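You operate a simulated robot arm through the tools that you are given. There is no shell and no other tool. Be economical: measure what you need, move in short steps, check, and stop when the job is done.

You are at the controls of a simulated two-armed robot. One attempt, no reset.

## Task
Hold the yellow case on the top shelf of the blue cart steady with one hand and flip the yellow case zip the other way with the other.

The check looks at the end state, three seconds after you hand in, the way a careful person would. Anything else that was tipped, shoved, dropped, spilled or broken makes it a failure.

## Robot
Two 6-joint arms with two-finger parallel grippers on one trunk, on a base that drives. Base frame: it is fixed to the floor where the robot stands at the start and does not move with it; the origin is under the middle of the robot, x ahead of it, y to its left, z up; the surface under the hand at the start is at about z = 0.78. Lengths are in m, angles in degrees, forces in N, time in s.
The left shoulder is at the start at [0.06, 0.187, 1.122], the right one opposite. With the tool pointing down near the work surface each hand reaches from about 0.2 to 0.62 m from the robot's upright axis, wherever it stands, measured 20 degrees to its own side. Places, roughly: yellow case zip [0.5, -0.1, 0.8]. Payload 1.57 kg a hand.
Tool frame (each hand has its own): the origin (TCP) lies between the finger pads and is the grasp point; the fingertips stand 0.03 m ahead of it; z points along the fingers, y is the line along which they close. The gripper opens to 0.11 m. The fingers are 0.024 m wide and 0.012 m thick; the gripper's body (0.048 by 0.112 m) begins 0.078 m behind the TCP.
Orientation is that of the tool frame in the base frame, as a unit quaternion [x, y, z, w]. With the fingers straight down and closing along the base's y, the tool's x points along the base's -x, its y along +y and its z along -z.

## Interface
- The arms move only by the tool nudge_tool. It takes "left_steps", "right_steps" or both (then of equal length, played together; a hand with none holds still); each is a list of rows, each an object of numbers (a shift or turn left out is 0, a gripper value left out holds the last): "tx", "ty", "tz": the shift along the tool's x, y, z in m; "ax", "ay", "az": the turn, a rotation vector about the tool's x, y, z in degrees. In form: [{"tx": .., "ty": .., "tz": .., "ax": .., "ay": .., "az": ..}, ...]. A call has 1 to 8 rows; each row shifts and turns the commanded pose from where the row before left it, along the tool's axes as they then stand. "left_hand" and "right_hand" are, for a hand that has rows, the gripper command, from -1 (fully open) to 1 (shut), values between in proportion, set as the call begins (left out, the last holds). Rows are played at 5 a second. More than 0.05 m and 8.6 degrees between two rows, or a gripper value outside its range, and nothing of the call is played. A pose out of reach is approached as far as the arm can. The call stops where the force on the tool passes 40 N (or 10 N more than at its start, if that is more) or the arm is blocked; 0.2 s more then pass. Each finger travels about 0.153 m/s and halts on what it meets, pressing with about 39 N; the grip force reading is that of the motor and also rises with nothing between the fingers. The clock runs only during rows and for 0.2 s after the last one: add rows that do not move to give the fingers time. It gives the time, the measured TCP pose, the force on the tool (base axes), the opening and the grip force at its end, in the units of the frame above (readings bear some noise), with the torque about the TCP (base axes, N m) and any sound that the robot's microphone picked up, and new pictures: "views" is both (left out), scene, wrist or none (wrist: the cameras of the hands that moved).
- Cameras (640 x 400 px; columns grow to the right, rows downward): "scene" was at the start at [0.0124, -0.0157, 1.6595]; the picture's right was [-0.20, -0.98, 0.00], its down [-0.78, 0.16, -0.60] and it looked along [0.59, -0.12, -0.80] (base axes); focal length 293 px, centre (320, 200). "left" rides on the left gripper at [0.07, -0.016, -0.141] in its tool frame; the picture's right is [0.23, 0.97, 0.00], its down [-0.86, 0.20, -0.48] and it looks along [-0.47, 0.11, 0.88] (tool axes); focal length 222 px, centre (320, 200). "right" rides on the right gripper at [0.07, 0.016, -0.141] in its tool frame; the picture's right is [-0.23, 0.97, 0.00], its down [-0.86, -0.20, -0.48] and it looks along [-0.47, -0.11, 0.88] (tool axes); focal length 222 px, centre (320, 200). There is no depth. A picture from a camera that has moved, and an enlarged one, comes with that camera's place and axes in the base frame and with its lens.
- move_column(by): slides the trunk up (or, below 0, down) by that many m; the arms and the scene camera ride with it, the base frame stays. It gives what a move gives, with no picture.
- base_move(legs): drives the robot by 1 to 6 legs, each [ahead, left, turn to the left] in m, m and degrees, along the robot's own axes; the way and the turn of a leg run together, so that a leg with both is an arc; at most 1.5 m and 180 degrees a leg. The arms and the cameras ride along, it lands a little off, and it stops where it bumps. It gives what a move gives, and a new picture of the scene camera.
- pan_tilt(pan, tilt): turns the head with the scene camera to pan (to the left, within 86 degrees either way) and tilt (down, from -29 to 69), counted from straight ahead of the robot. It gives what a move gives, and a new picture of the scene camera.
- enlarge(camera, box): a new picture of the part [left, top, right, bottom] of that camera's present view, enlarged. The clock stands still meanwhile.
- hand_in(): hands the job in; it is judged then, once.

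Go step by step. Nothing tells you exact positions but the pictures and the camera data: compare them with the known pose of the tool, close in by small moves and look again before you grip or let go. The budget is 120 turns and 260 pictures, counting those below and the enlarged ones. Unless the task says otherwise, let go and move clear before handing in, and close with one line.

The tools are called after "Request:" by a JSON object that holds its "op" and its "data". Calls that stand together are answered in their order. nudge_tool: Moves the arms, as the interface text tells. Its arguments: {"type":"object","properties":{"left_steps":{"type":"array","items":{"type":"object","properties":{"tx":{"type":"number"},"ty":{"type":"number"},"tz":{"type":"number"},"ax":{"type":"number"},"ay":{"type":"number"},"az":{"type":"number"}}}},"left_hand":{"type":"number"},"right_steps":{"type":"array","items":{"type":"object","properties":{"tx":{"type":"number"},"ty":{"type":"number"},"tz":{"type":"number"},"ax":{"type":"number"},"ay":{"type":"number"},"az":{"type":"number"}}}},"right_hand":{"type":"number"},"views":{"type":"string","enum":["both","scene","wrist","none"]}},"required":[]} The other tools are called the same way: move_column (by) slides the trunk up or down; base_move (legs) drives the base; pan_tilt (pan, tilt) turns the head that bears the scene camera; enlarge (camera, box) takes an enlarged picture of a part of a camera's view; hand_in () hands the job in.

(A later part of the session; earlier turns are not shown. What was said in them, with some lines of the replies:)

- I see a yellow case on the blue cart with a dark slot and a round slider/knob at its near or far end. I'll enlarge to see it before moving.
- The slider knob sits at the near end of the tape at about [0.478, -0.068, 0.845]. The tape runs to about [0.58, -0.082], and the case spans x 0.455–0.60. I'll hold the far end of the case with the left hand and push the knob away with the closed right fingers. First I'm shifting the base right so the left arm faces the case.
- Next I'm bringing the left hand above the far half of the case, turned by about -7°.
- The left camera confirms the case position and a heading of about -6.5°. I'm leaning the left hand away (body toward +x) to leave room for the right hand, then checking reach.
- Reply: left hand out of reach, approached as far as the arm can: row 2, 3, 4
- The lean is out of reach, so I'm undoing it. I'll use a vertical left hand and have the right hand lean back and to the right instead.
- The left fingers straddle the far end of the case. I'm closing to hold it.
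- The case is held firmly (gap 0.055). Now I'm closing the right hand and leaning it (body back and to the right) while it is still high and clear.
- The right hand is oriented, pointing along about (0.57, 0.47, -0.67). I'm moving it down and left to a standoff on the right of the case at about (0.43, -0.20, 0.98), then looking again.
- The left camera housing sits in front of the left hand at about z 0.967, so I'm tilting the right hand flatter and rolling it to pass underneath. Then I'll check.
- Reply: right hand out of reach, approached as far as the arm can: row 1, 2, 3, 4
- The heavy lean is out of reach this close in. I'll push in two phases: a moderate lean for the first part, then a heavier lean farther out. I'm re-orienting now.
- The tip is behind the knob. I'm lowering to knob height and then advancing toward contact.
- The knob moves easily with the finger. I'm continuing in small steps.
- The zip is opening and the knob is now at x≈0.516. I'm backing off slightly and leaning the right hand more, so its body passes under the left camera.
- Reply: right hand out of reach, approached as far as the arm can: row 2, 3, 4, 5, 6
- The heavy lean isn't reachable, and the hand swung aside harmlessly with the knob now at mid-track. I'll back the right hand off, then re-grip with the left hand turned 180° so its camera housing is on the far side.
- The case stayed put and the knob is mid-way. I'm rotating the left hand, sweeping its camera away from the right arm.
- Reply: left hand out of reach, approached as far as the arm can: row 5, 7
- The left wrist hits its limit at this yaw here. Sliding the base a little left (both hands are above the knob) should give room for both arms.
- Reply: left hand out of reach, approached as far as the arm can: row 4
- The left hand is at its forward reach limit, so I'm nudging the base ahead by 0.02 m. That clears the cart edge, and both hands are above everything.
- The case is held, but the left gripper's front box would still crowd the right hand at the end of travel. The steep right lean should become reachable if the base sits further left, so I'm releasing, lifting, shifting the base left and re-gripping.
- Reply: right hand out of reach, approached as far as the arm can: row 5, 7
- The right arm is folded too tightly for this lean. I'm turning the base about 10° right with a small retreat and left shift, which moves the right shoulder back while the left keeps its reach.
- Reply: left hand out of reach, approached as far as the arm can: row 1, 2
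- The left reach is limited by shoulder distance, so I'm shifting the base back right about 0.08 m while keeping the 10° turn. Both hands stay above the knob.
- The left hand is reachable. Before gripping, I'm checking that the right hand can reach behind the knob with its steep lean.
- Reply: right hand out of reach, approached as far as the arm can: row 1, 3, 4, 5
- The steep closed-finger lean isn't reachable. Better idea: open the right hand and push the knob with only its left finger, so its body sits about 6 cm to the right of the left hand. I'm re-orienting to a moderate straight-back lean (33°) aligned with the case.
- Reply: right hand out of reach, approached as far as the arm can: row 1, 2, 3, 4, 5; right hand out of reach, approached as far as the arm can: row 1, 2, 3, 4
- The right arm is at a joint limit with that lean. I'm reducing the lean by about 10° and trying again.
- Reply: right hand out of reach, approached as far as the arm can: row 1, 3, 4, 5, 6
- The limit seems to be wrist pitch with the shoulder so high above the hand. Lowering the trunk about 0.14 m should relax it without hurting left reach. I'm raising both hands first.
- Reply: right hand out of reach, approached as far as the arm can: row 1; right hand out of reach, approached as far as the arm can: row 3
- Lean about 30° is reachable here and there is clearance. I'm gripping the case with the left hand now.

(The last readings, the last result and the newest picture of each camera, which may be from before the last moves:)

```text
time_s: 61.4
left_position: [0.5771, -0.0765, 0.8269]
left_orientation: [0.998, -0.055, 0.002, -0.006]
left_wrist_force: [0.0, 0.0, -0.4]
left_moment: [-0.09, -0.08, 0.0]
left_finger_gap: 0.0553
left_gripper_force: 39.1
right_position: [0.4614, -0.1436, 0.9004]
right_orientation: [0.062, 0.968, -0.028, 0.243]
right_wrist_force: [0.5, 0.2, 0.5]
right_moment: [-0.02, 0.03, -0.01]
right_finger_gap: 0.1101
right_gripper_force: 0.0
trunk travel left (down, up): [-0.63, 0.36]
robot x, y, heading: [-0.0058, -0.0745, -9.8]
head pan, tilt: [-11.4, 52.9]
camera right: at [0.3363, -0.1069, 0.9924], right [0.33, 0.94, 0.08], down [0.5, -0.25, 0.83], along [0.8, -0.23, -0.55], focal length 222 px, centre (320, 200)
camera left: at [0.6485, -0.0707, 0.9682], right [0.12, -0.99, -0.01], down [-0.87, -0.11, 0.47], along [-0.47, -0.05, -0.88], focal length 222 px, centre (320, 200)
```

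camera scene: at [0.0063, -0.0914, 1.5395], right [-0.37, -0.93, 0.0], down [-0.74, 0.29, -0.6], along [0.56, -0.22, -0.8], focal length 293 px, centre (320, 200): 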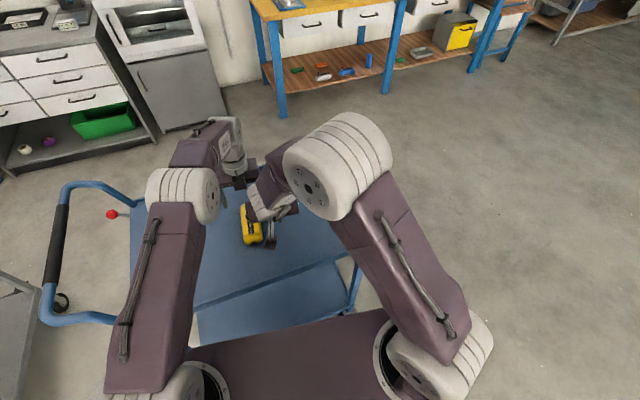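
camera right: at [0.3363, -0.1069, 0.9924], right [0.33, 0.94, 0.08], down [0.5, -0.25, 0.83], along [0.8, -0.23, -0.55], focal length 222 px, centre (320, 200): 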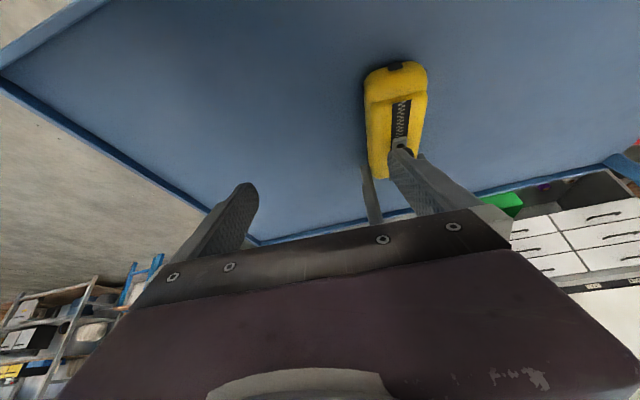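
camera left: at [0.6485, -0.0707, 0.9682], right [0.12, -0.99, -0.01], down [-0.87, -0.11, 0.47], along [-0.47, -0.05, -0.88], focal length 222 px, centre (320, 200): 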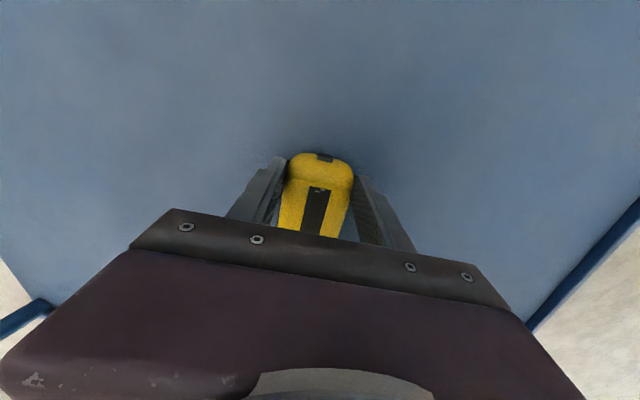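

The case is held again and the right hand's left finger is just behind the knob line. I'm lowering it to knob height behind the knob.

Request:
{"op": "nudge_tool", "data": {"right_steps": [{"tx": 0.0109, "ty": 0.0067, "tz": 0.0147}, {"tx": 0.0109, "ty": 0.0066, "tz": 0.0147}, {}], "views": "wrist"}}

Request:
{"op": "enlarge", "data": {"camera": "right", "box": [310, 40, 490, 240]}}

Request:
{"op": "enlarge", "data": {"camera": "scene", "box": [210, 140, 310, 260]}}

```text
time_s: 62.2
left_position: [0.5774, -0.0768, 0.8257]
left_orientation: [0.998, -0.056, 0.002, -0.006]
left_wrist_force: [0.7, 0.0, 0.6]
left_moment: [-0.04, 0.03, 0.0]
left_finger_gap: 0.0552
left_gripper_force: 38.9
right_position: [0.4577, -0.131, 0.8623]
right_orientation: [0.062, 0.968, -0.028, 0.243]
right_wrist_force: [0.1, 1.2, 0.1]
right_moment: [0.01, 0.0, 0.03]
right_finger_gap: 0.1098
right_gripper_force: 0.0
trunk travel left (down, up): [-0.63, 0.36]
robot x, y, heading: [-0.0033, -0.0774, -10.1]
head pan, tilt: [-11.4, 52.9]
camera right: at [0.3322, -0.0942, 0.9548], right [0.33, 0.94, 0.08], down [0.5, -0.25, 0.83], along [0.8, -0.23, -0.55], focal length 222 px, centre (320, 200)
```

right: 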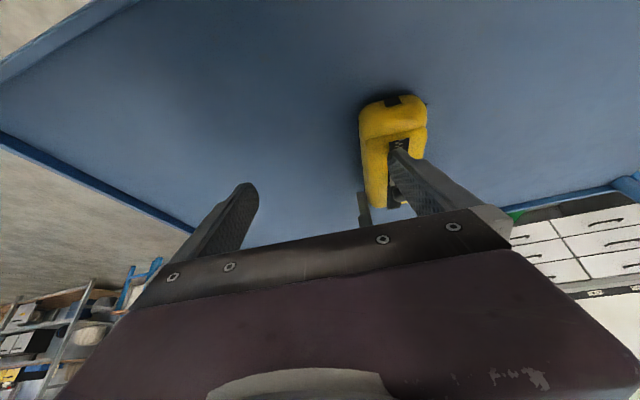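

```text
2.00 times, centred on (400, 140) of right
camera zoom: at [0.3322, -0.0942, 0.9548], right [0.33, 0.94, 0.08], down [0.5, -0.25, 0.83], along [0.8, -0.23, -0.55], focal length 444 px, centre (160, 320)
```

zoom: 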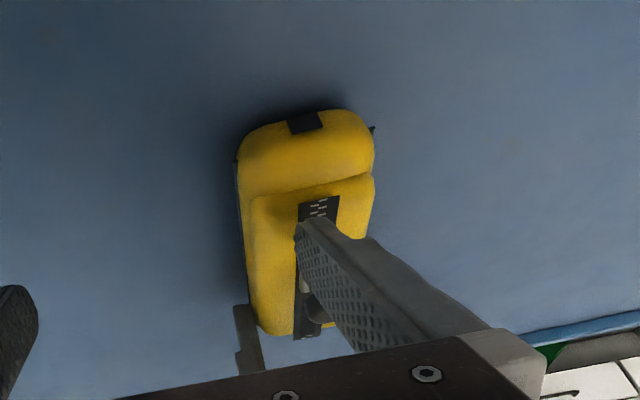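

```text
3.33 times, centred on (260, 200) of scene
camera zoom: at [0.0063, -0.0913, 1.5395], right [-0.37, -0.93, 0.0], down [-0.74, 0.29, -0.6], along [0.56, -0.22, -0.8], focal length 977 px, centre (520, 200)
```

zoom: 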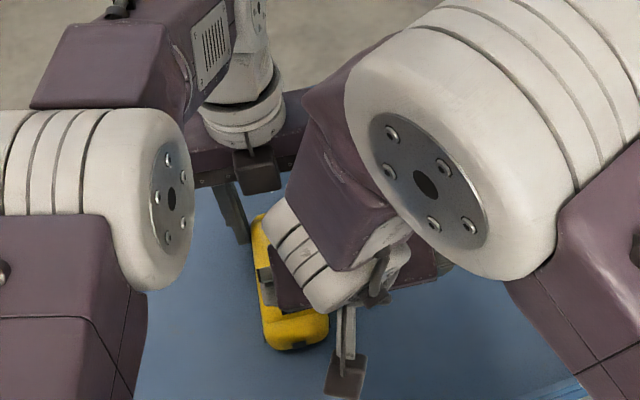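

Request:
{"op": "nudge_tool", "data": {"right_steps": [{"tx": -0.00706, "ty": 0.0002, "tz": 0.0038}, {"tx": -0.00706, "ty": 0.0002, "tz": 0.0038}, {"tx": -0.00706, "ty": 0.0002, "tz": 0.0038}, {}], "views": "none"}}

Request:
{"op": "enlarge", "data": {"camera": "right", "box": [310, 40, 490, 240]}}

Request:
{"op": "enlarge", "data": {"camera": "scene", "box": [210, 140, 310, 260]}}

```text
time_s: 63.2
left_position: [0.5774, -0.0767, 0.8264]
left_orientation: [0.998, -0.055, 0.003, -0.006]
left_wrist_force: [1.0, -0.6, 0.1]
left_moment: [-0.07, 0.11, -0.01]
left_finger_gap: 0.0551
left_gripper_force: 39.1
right_position: [0.4809, -0.1339, 0.863]
right_orientation: [0.061, 0.968, -0.029, 0.242]
right_wrist_force: [-0.5, 0.2, -1.1]
right_moment: [0.0, 0.08, 0.09]
right_finger_gap: 0.1099
right_gripper_force: 0.1
trunk travel left (down, up): [-0.63, 0.36]
robot x, y, heading: [-0.0046, -0.0756, -9.8]
head pan, tilt: [-11.4, 52.9]
```

```text
2.00 times, centred on (400, 140) of right
camera zoom: at [0.3564, -0.0976, 0.9554], right [0.33, 0.94, 0.08], down [0.5, -0.25, 0.83], along [0.8, -0.23, -0.55], focal length 444 px, centre (160, 320)
```

zoom: 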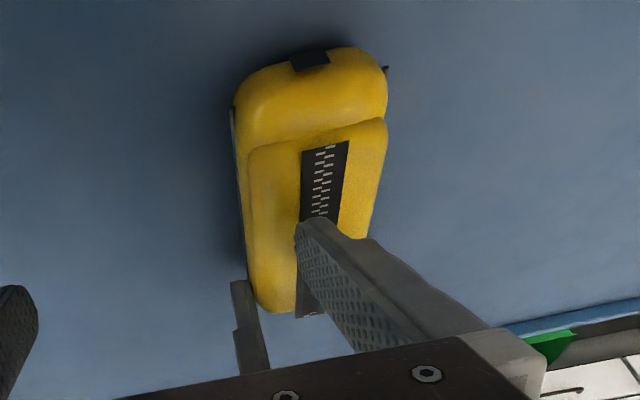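

```text
3.33 times, centred on (260, 200) of scene
camera zoom: at [0.0063, -0.0913, 1.5395], right [-0.37, -0.93, 0.0], down [-0.74, 0.29, -0.6], along [0.56, -0.22, -0.8], focal length 977 px, centre (520, 200)
```

zoom: 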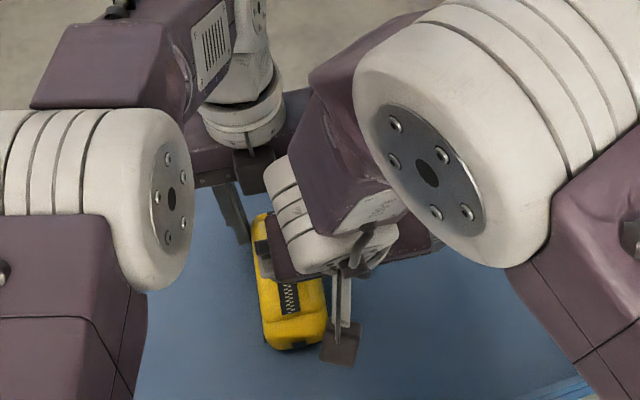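

Request:
{"op": "nudge_tool", "data": {"right_steps": [{"tx": -0.0075, "ty": 0.0002, "tz": 0.004}, {"tx": -0.0075, "ty": 0.0002, "tz": 0.004}, {"tx": -0.0075, "ty": 0.0002, "tz": 0.004}, {}], "views": "none"}}

Request:
{"op": "enlarge", "data": {"camera": "scene", "box": [210, 140, 310, 260]}}

Request:
{"op": "enlarge", "data": {"camera": "left", "box": [240, 130, 400, 240]}}

```text
time_s: 64.2
left_position: [0.5776, -0.0766, 0.8262]
left_orientation: [0.998, -0.056, 0.003, -0.006]
left_wrist_force: [1.0, 0.9, 0.8]
left_moment: [-0.06, -0.01, 0.02]
left_finger_gap: 0.0555
left_gripper_force: 39.0
right_position: [0.507, -0.1347, 0.8638]
right_orientation: [0.062, 0.967, -0.029, 0.244]
right_wrist_force: [-0.6, -0.6, 0.4]
right_moment: [-0.02, 0.02, 0.06]
right_finger_gap: 0.1096
right_gripper_force: 0.1
trunk travel left (down, up): [-0.63, 0.36]
robot x, y, heading: [-0.0043, -0.0738, -9.9]
head pan, tilt: [-11.4, 52.9]
```

```text
3.33 times, centred on (260, 200) of scene
camera zoom: at [0.0063, -0.0912, 1.5395], right [-0.37, -0.93, 0.0], down [-0.74, 0.29, -0.6], along [0.56, -0.22, -0.8], focal length 977 px, centre (520, 200)
```

zoom: 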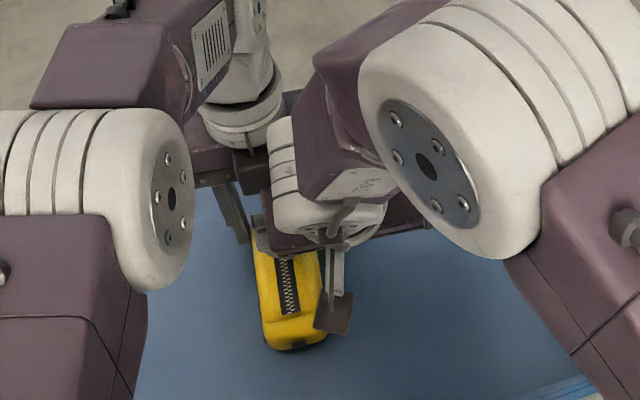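

```text
3.64 times, centred on (320, 185) of left
camera zoom: at [0.6484, -0.0707, 0.9682], right [0.12, -0.99, -0.01], down [-0.87, -0.11, 0.47], along [-0.47, -0.05, -0.88], focal length 808 px, centre (320, 254)
```

zoom: 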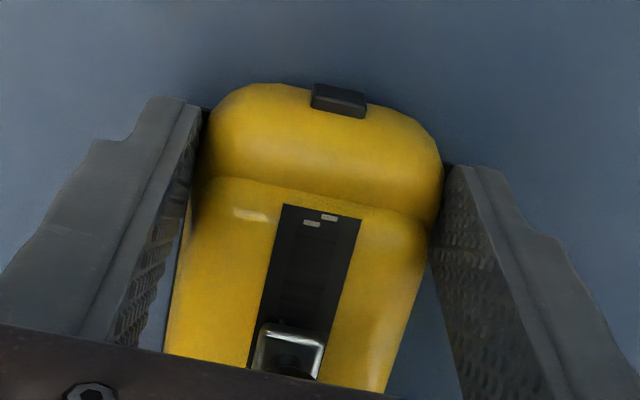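

The slider's leading edge is now visible at x≈0.555, with about 0.025 left. I'm continuing carefully.

Request:
{"op": "nudge_tool", "data": {"right_steps": [{"tx": -0.0071, "ty": 0.0002, "tz": 0.0038}, {"tx": -0.0071, "ty": 0.0002, "tz": 0.0038}, {}], "views": "none"}}

Request:
{"op": "enlarge", "data": {"camera": "scene", "box": [210, 140, 310, 260]}}

Request:
{"op": "enlarge", "data": {"camera": "left", "box": [240, 130, 400, 240]}}

```text
time_s: 65.0
left_position: [0.5778, -0.0772, 0.8263]
left_orientation: [0.998, -0.056, 0.003, -0.006]
left_wrist_force: [1.0, -0.5, 0.9]
left_moment: [-0.05, -0.06, 0.03]
left_finger_gap: 0.055
left_gripper_force: 39.0
right_position: [0.5228, -0.1385, 0.8625]
right_orientation: [0.062, 0.968, -0.029, 0.243]
right_wrist_force: [-0.4, 0.7, -0.5]
right_moment: [0.02, 0.02, 0.02]
right_finger_gap: 0.11
right_gripper_force: 0.0
trunk travel left (down, up): [-0.63, 0.36]
robot x, y, heading: [-0.006, -0.0748, -9.9]
head pan, tilt: [-11.4, 52.9]
```

```text
3.33 times, centred on (260, 200) of scene
camera zoom: at [0.0061, -0.0912, 1.5395], right [-0.37, -0.93, 0.0], down [-0.74, 0.29, -0.6], along [0.56, -0.22, -0.8], focal length 977 px, centre (520, 200)
```

zoom: 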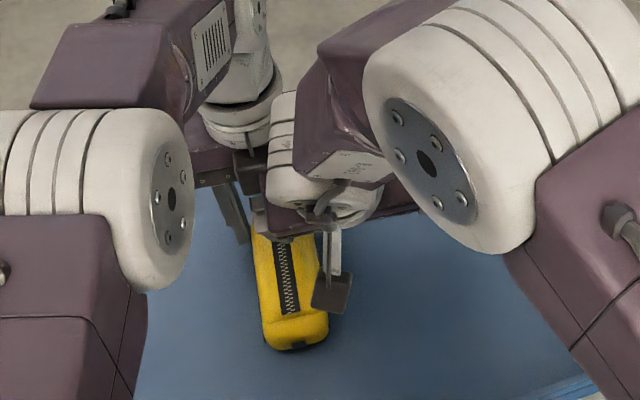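

```text
3.64 times, centred on (320, 185) of left
camera zoom: at [0.6483, -0.0707, 0.9682], right [0.12, -0.99, -0.01], down [-0.87, -0.11, 0.47], along [-0.47, -0.05, -0.88], focal length 808 px, centre (320, 254)
```

zoom: 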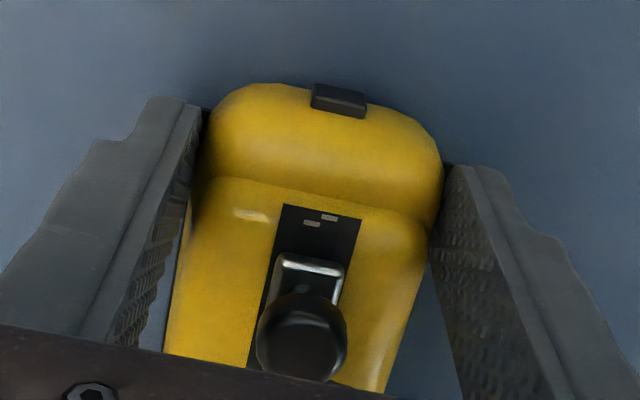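

Request:
{"op": "nudge_tool", "data": {"right_steps": [{"tx": -0.0044, "ty": 0.0002, "tz": 0.0024}, {"tx": -0.0044, "ty": 0.0002, "tz": 0.0024}, {}], "views": "none"}}

Request:
{"op": "enlarge", "data": {"camera": "left", "box": [240, 130, 400, 240]}}

```text
time_s: 65.8
left_position: [0.5783, -0.0771, 0.8266]
left_orientation: [0.998, -0.056, 0.003, -0.006]
left_wrist_force: [9.1, -1.6, 1.5]
left_moment: [-0.02, 0.12, 0.06]
left_finger_gap: 0.0551
left_gripper_force: 38.6
right_position: [0.5342, -0.1397, 0.8633]
right_orientation: [0.062, 0.968, -0.029, 0.242]
right_wrist_force: [-10.4, 1.4, -2.8]
right_moment: [-0.12, 0.27, 0.61]
right_finger_gap: 0.1102
right_gripper_force: 0.0
trunk travel left (down, up): [-0.63, 0.36]
robot x, y, heading: [-0.0054, -0.073, -10.2]
head pan, tilt: [-11.4, 52.9]
```

```text
3.64 times, centred on (320, 185) of left
camera zoom: at [0.6491, -0.0707, 0.9687], right [0.12, -0.99, -0.01], down [-0.88, -0.11, 0.47], along [-0.47, -0.05, -0.88], focal length 808 px, centre (320, 254)
```

zoom: 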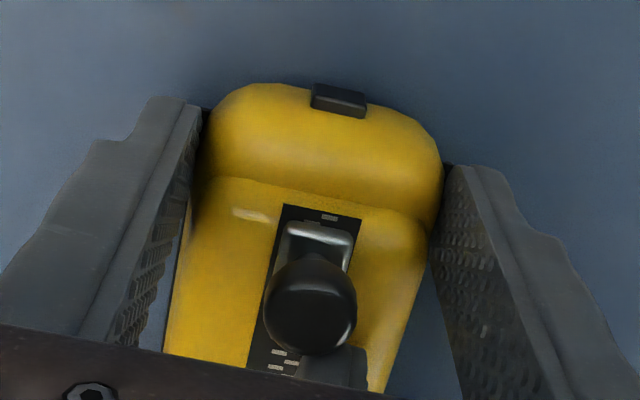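

The force rose to 10 N and the slider is at the far end of its track. I'm backing the right finger off and raising it.

Request:
{"op": "nudge_tool", "data": {"right_steps": [{"tx": 0.0088, "tz": -0.0047}, {"tx": 0.0176, "tz": -0.0095}, {"tx": 0.0176, "tz": -0.0095}, {"tx": -0.0237, "ty": -0.0012, "tz": -0.044}, {"ty": -0.04}, {"ty": -0.04}, {}], "views": "none"}}

Request:
{"op": "enlarge", "data": {"camera": "left", "box": [240, 130, 400, 240]}}

Request:
{"op": "enlarge", "data": {"camera": "scene", "box": [190, 140, 350, 260]}}

```text
time_s: 67.4
left_position: [0.5776, -0.0768, 0.8272]
left_orientation: [0.998, -0.055, 0.003, -0.005]
left_wrist_force: [-0.5, -0.8, 1.3]
left_moment: [-0.1, -0.01, 0.01]
left_finger_gap: 0.0551
left_gripper_force: 39.1
right_position: [0.4736, -0.2116, 0.9161]
right_orientation: [0.062, 0.967, -0.029, 0.244]
right_wrist_force: [-0.3, -0.1, -0.8]
right_moment: [0.0, 0.01, 0.0]
right_finger_gap: 0.1102
right_gripper_force: 0.1
trunk travel left (down, up): [-0.63, 0.36]
robot x, y, heading: [-0.0039, -0.0739, -9.9]
head pan, tilt: [-11.4, 52.9]
```

```text
3.64 times, centred on (320, 185) of left
camera zoom: at [0.6483, -0.0705, 0.9682], right [0.12, -0.99, -0.01], down [-0.87, -0.11, 0.47], along [-0.47, -0.05, -0.88], focal length 808 px, centre (320, 254)
```

zoom: 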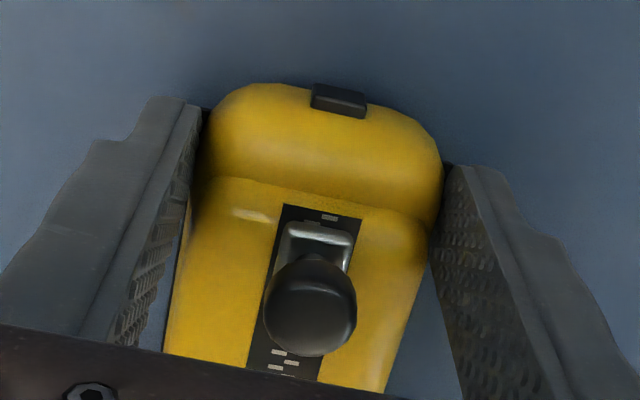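

```text
3.33 times, centred on (270, 200) of scene
camera zoom: at [0.0061, -0.0907, 1.5395], right [-0.37, -0.93, 0.0], down [-0.74, 0.29, -0.6], along [0.56, -0.22, -0.8], focal length 977 px, centre (487, 200)
```

zoom: 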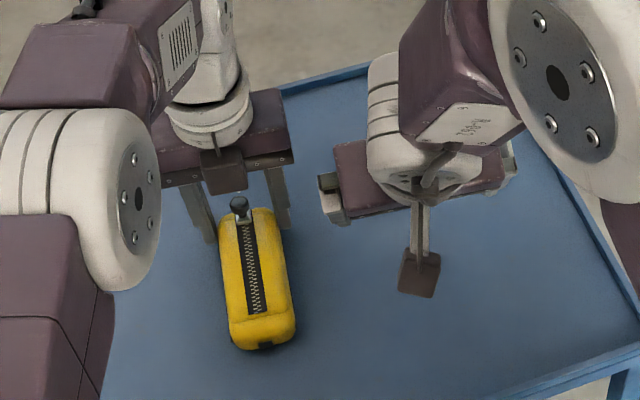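

The zip is fully at the far end. I'm releasing the case and lifting the left hand clear.

Request:
{"op": "nudge_tool", "data": {"left_steps": [{}, {}, {}, {"tz": -0.03}, {"tz": -0.04}, {"tz": -0.04}, {"tz": -0.03}, {}], "left_hand": -1, "views": "both"}}

Request:
{"op": "enlarge", "data": {"camera": "left", "box": [240, 60, 400, 240]}}

```text
time_s: 69.2
left_position: [0.5752, -0.0793, 0.9679]
left_orientation: [0.998, -0.055, 0.002, -0.006]
left_wrist_force: [-0.4, 0.2, -0.5]
left_moment: [0.04, 0.0, 0.02]
left_finger_gap: 0.1097
left_gripper_force: 0.0
right_position: [0.4744, -0.2116, 0.9155]
right_orientation: [0.062, 0.968, -0.028, 0.242]
right_wrist_force: [-0.2, 0.2, 0.2]
right_moment: [0.04, 0.01, -0.04]
right_finger_gap: 0.1099
right_gripper_force: 0.0
trunk travel left (down, up): [-0.63, 0.36]
robot x, y, heading: [-0.0046, -0.0726, -10.1]
head pan, tilt: [-11.4, 52.9]
camera scene: at [0.0066, -0.0912, 1.5395], right [-0.37, -0.93, 0.0], down [-0.74, 0.29, -0.6], along [0.56, -0.22, -0.8], focal length 293 px, centre (320, 200)
camera left: at [0.6465, -0.0736, 1.1091], right [0.12, -0.99, -0.01], down [-0.87, -0.11, 0.47], along [-0.47, -0.05, -0.88], focal length 222 px, centre (320, 200)
```

scene: 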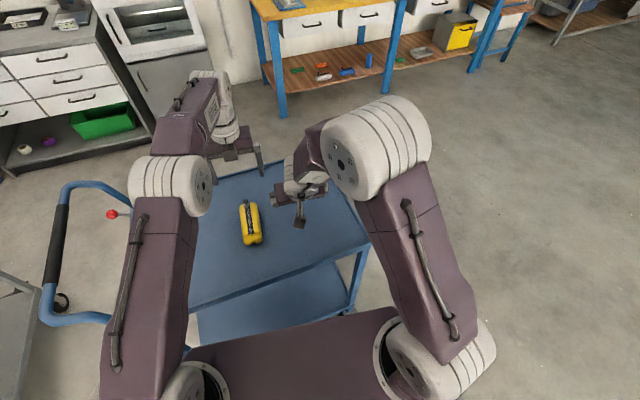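
left: 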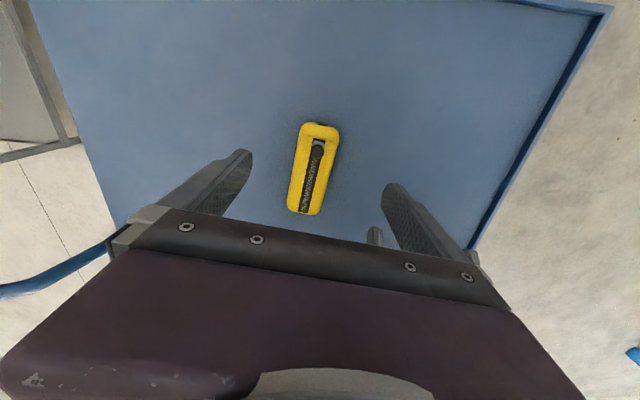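

```text
2.22 times, centred on (320, 150) of left
camera zoom: at [0.6465, -0.0736, 1.1091], right [0.12, -0.99, -0.01], down [-0.87, -0.11, 0.47], along [-0.47, -0.05, -0.88], focal length 494 px, centre (320, 311)
```

zoom: 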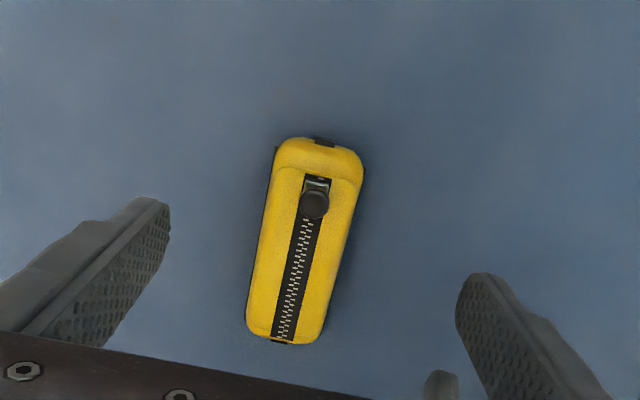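

The slider is at the opposite end, the case is upright where it was, and both hands are clear. I'm handing in.

Request:
{"op": "hand_in", "data": {}}

```text
The job is handed in.
```

The yellow case's zip is now at the opposite (far) end of its track. I pushed it there with the right hand while the left held the case, and the slider stayed put after both hands let go. The case is still upright in place on the cart.
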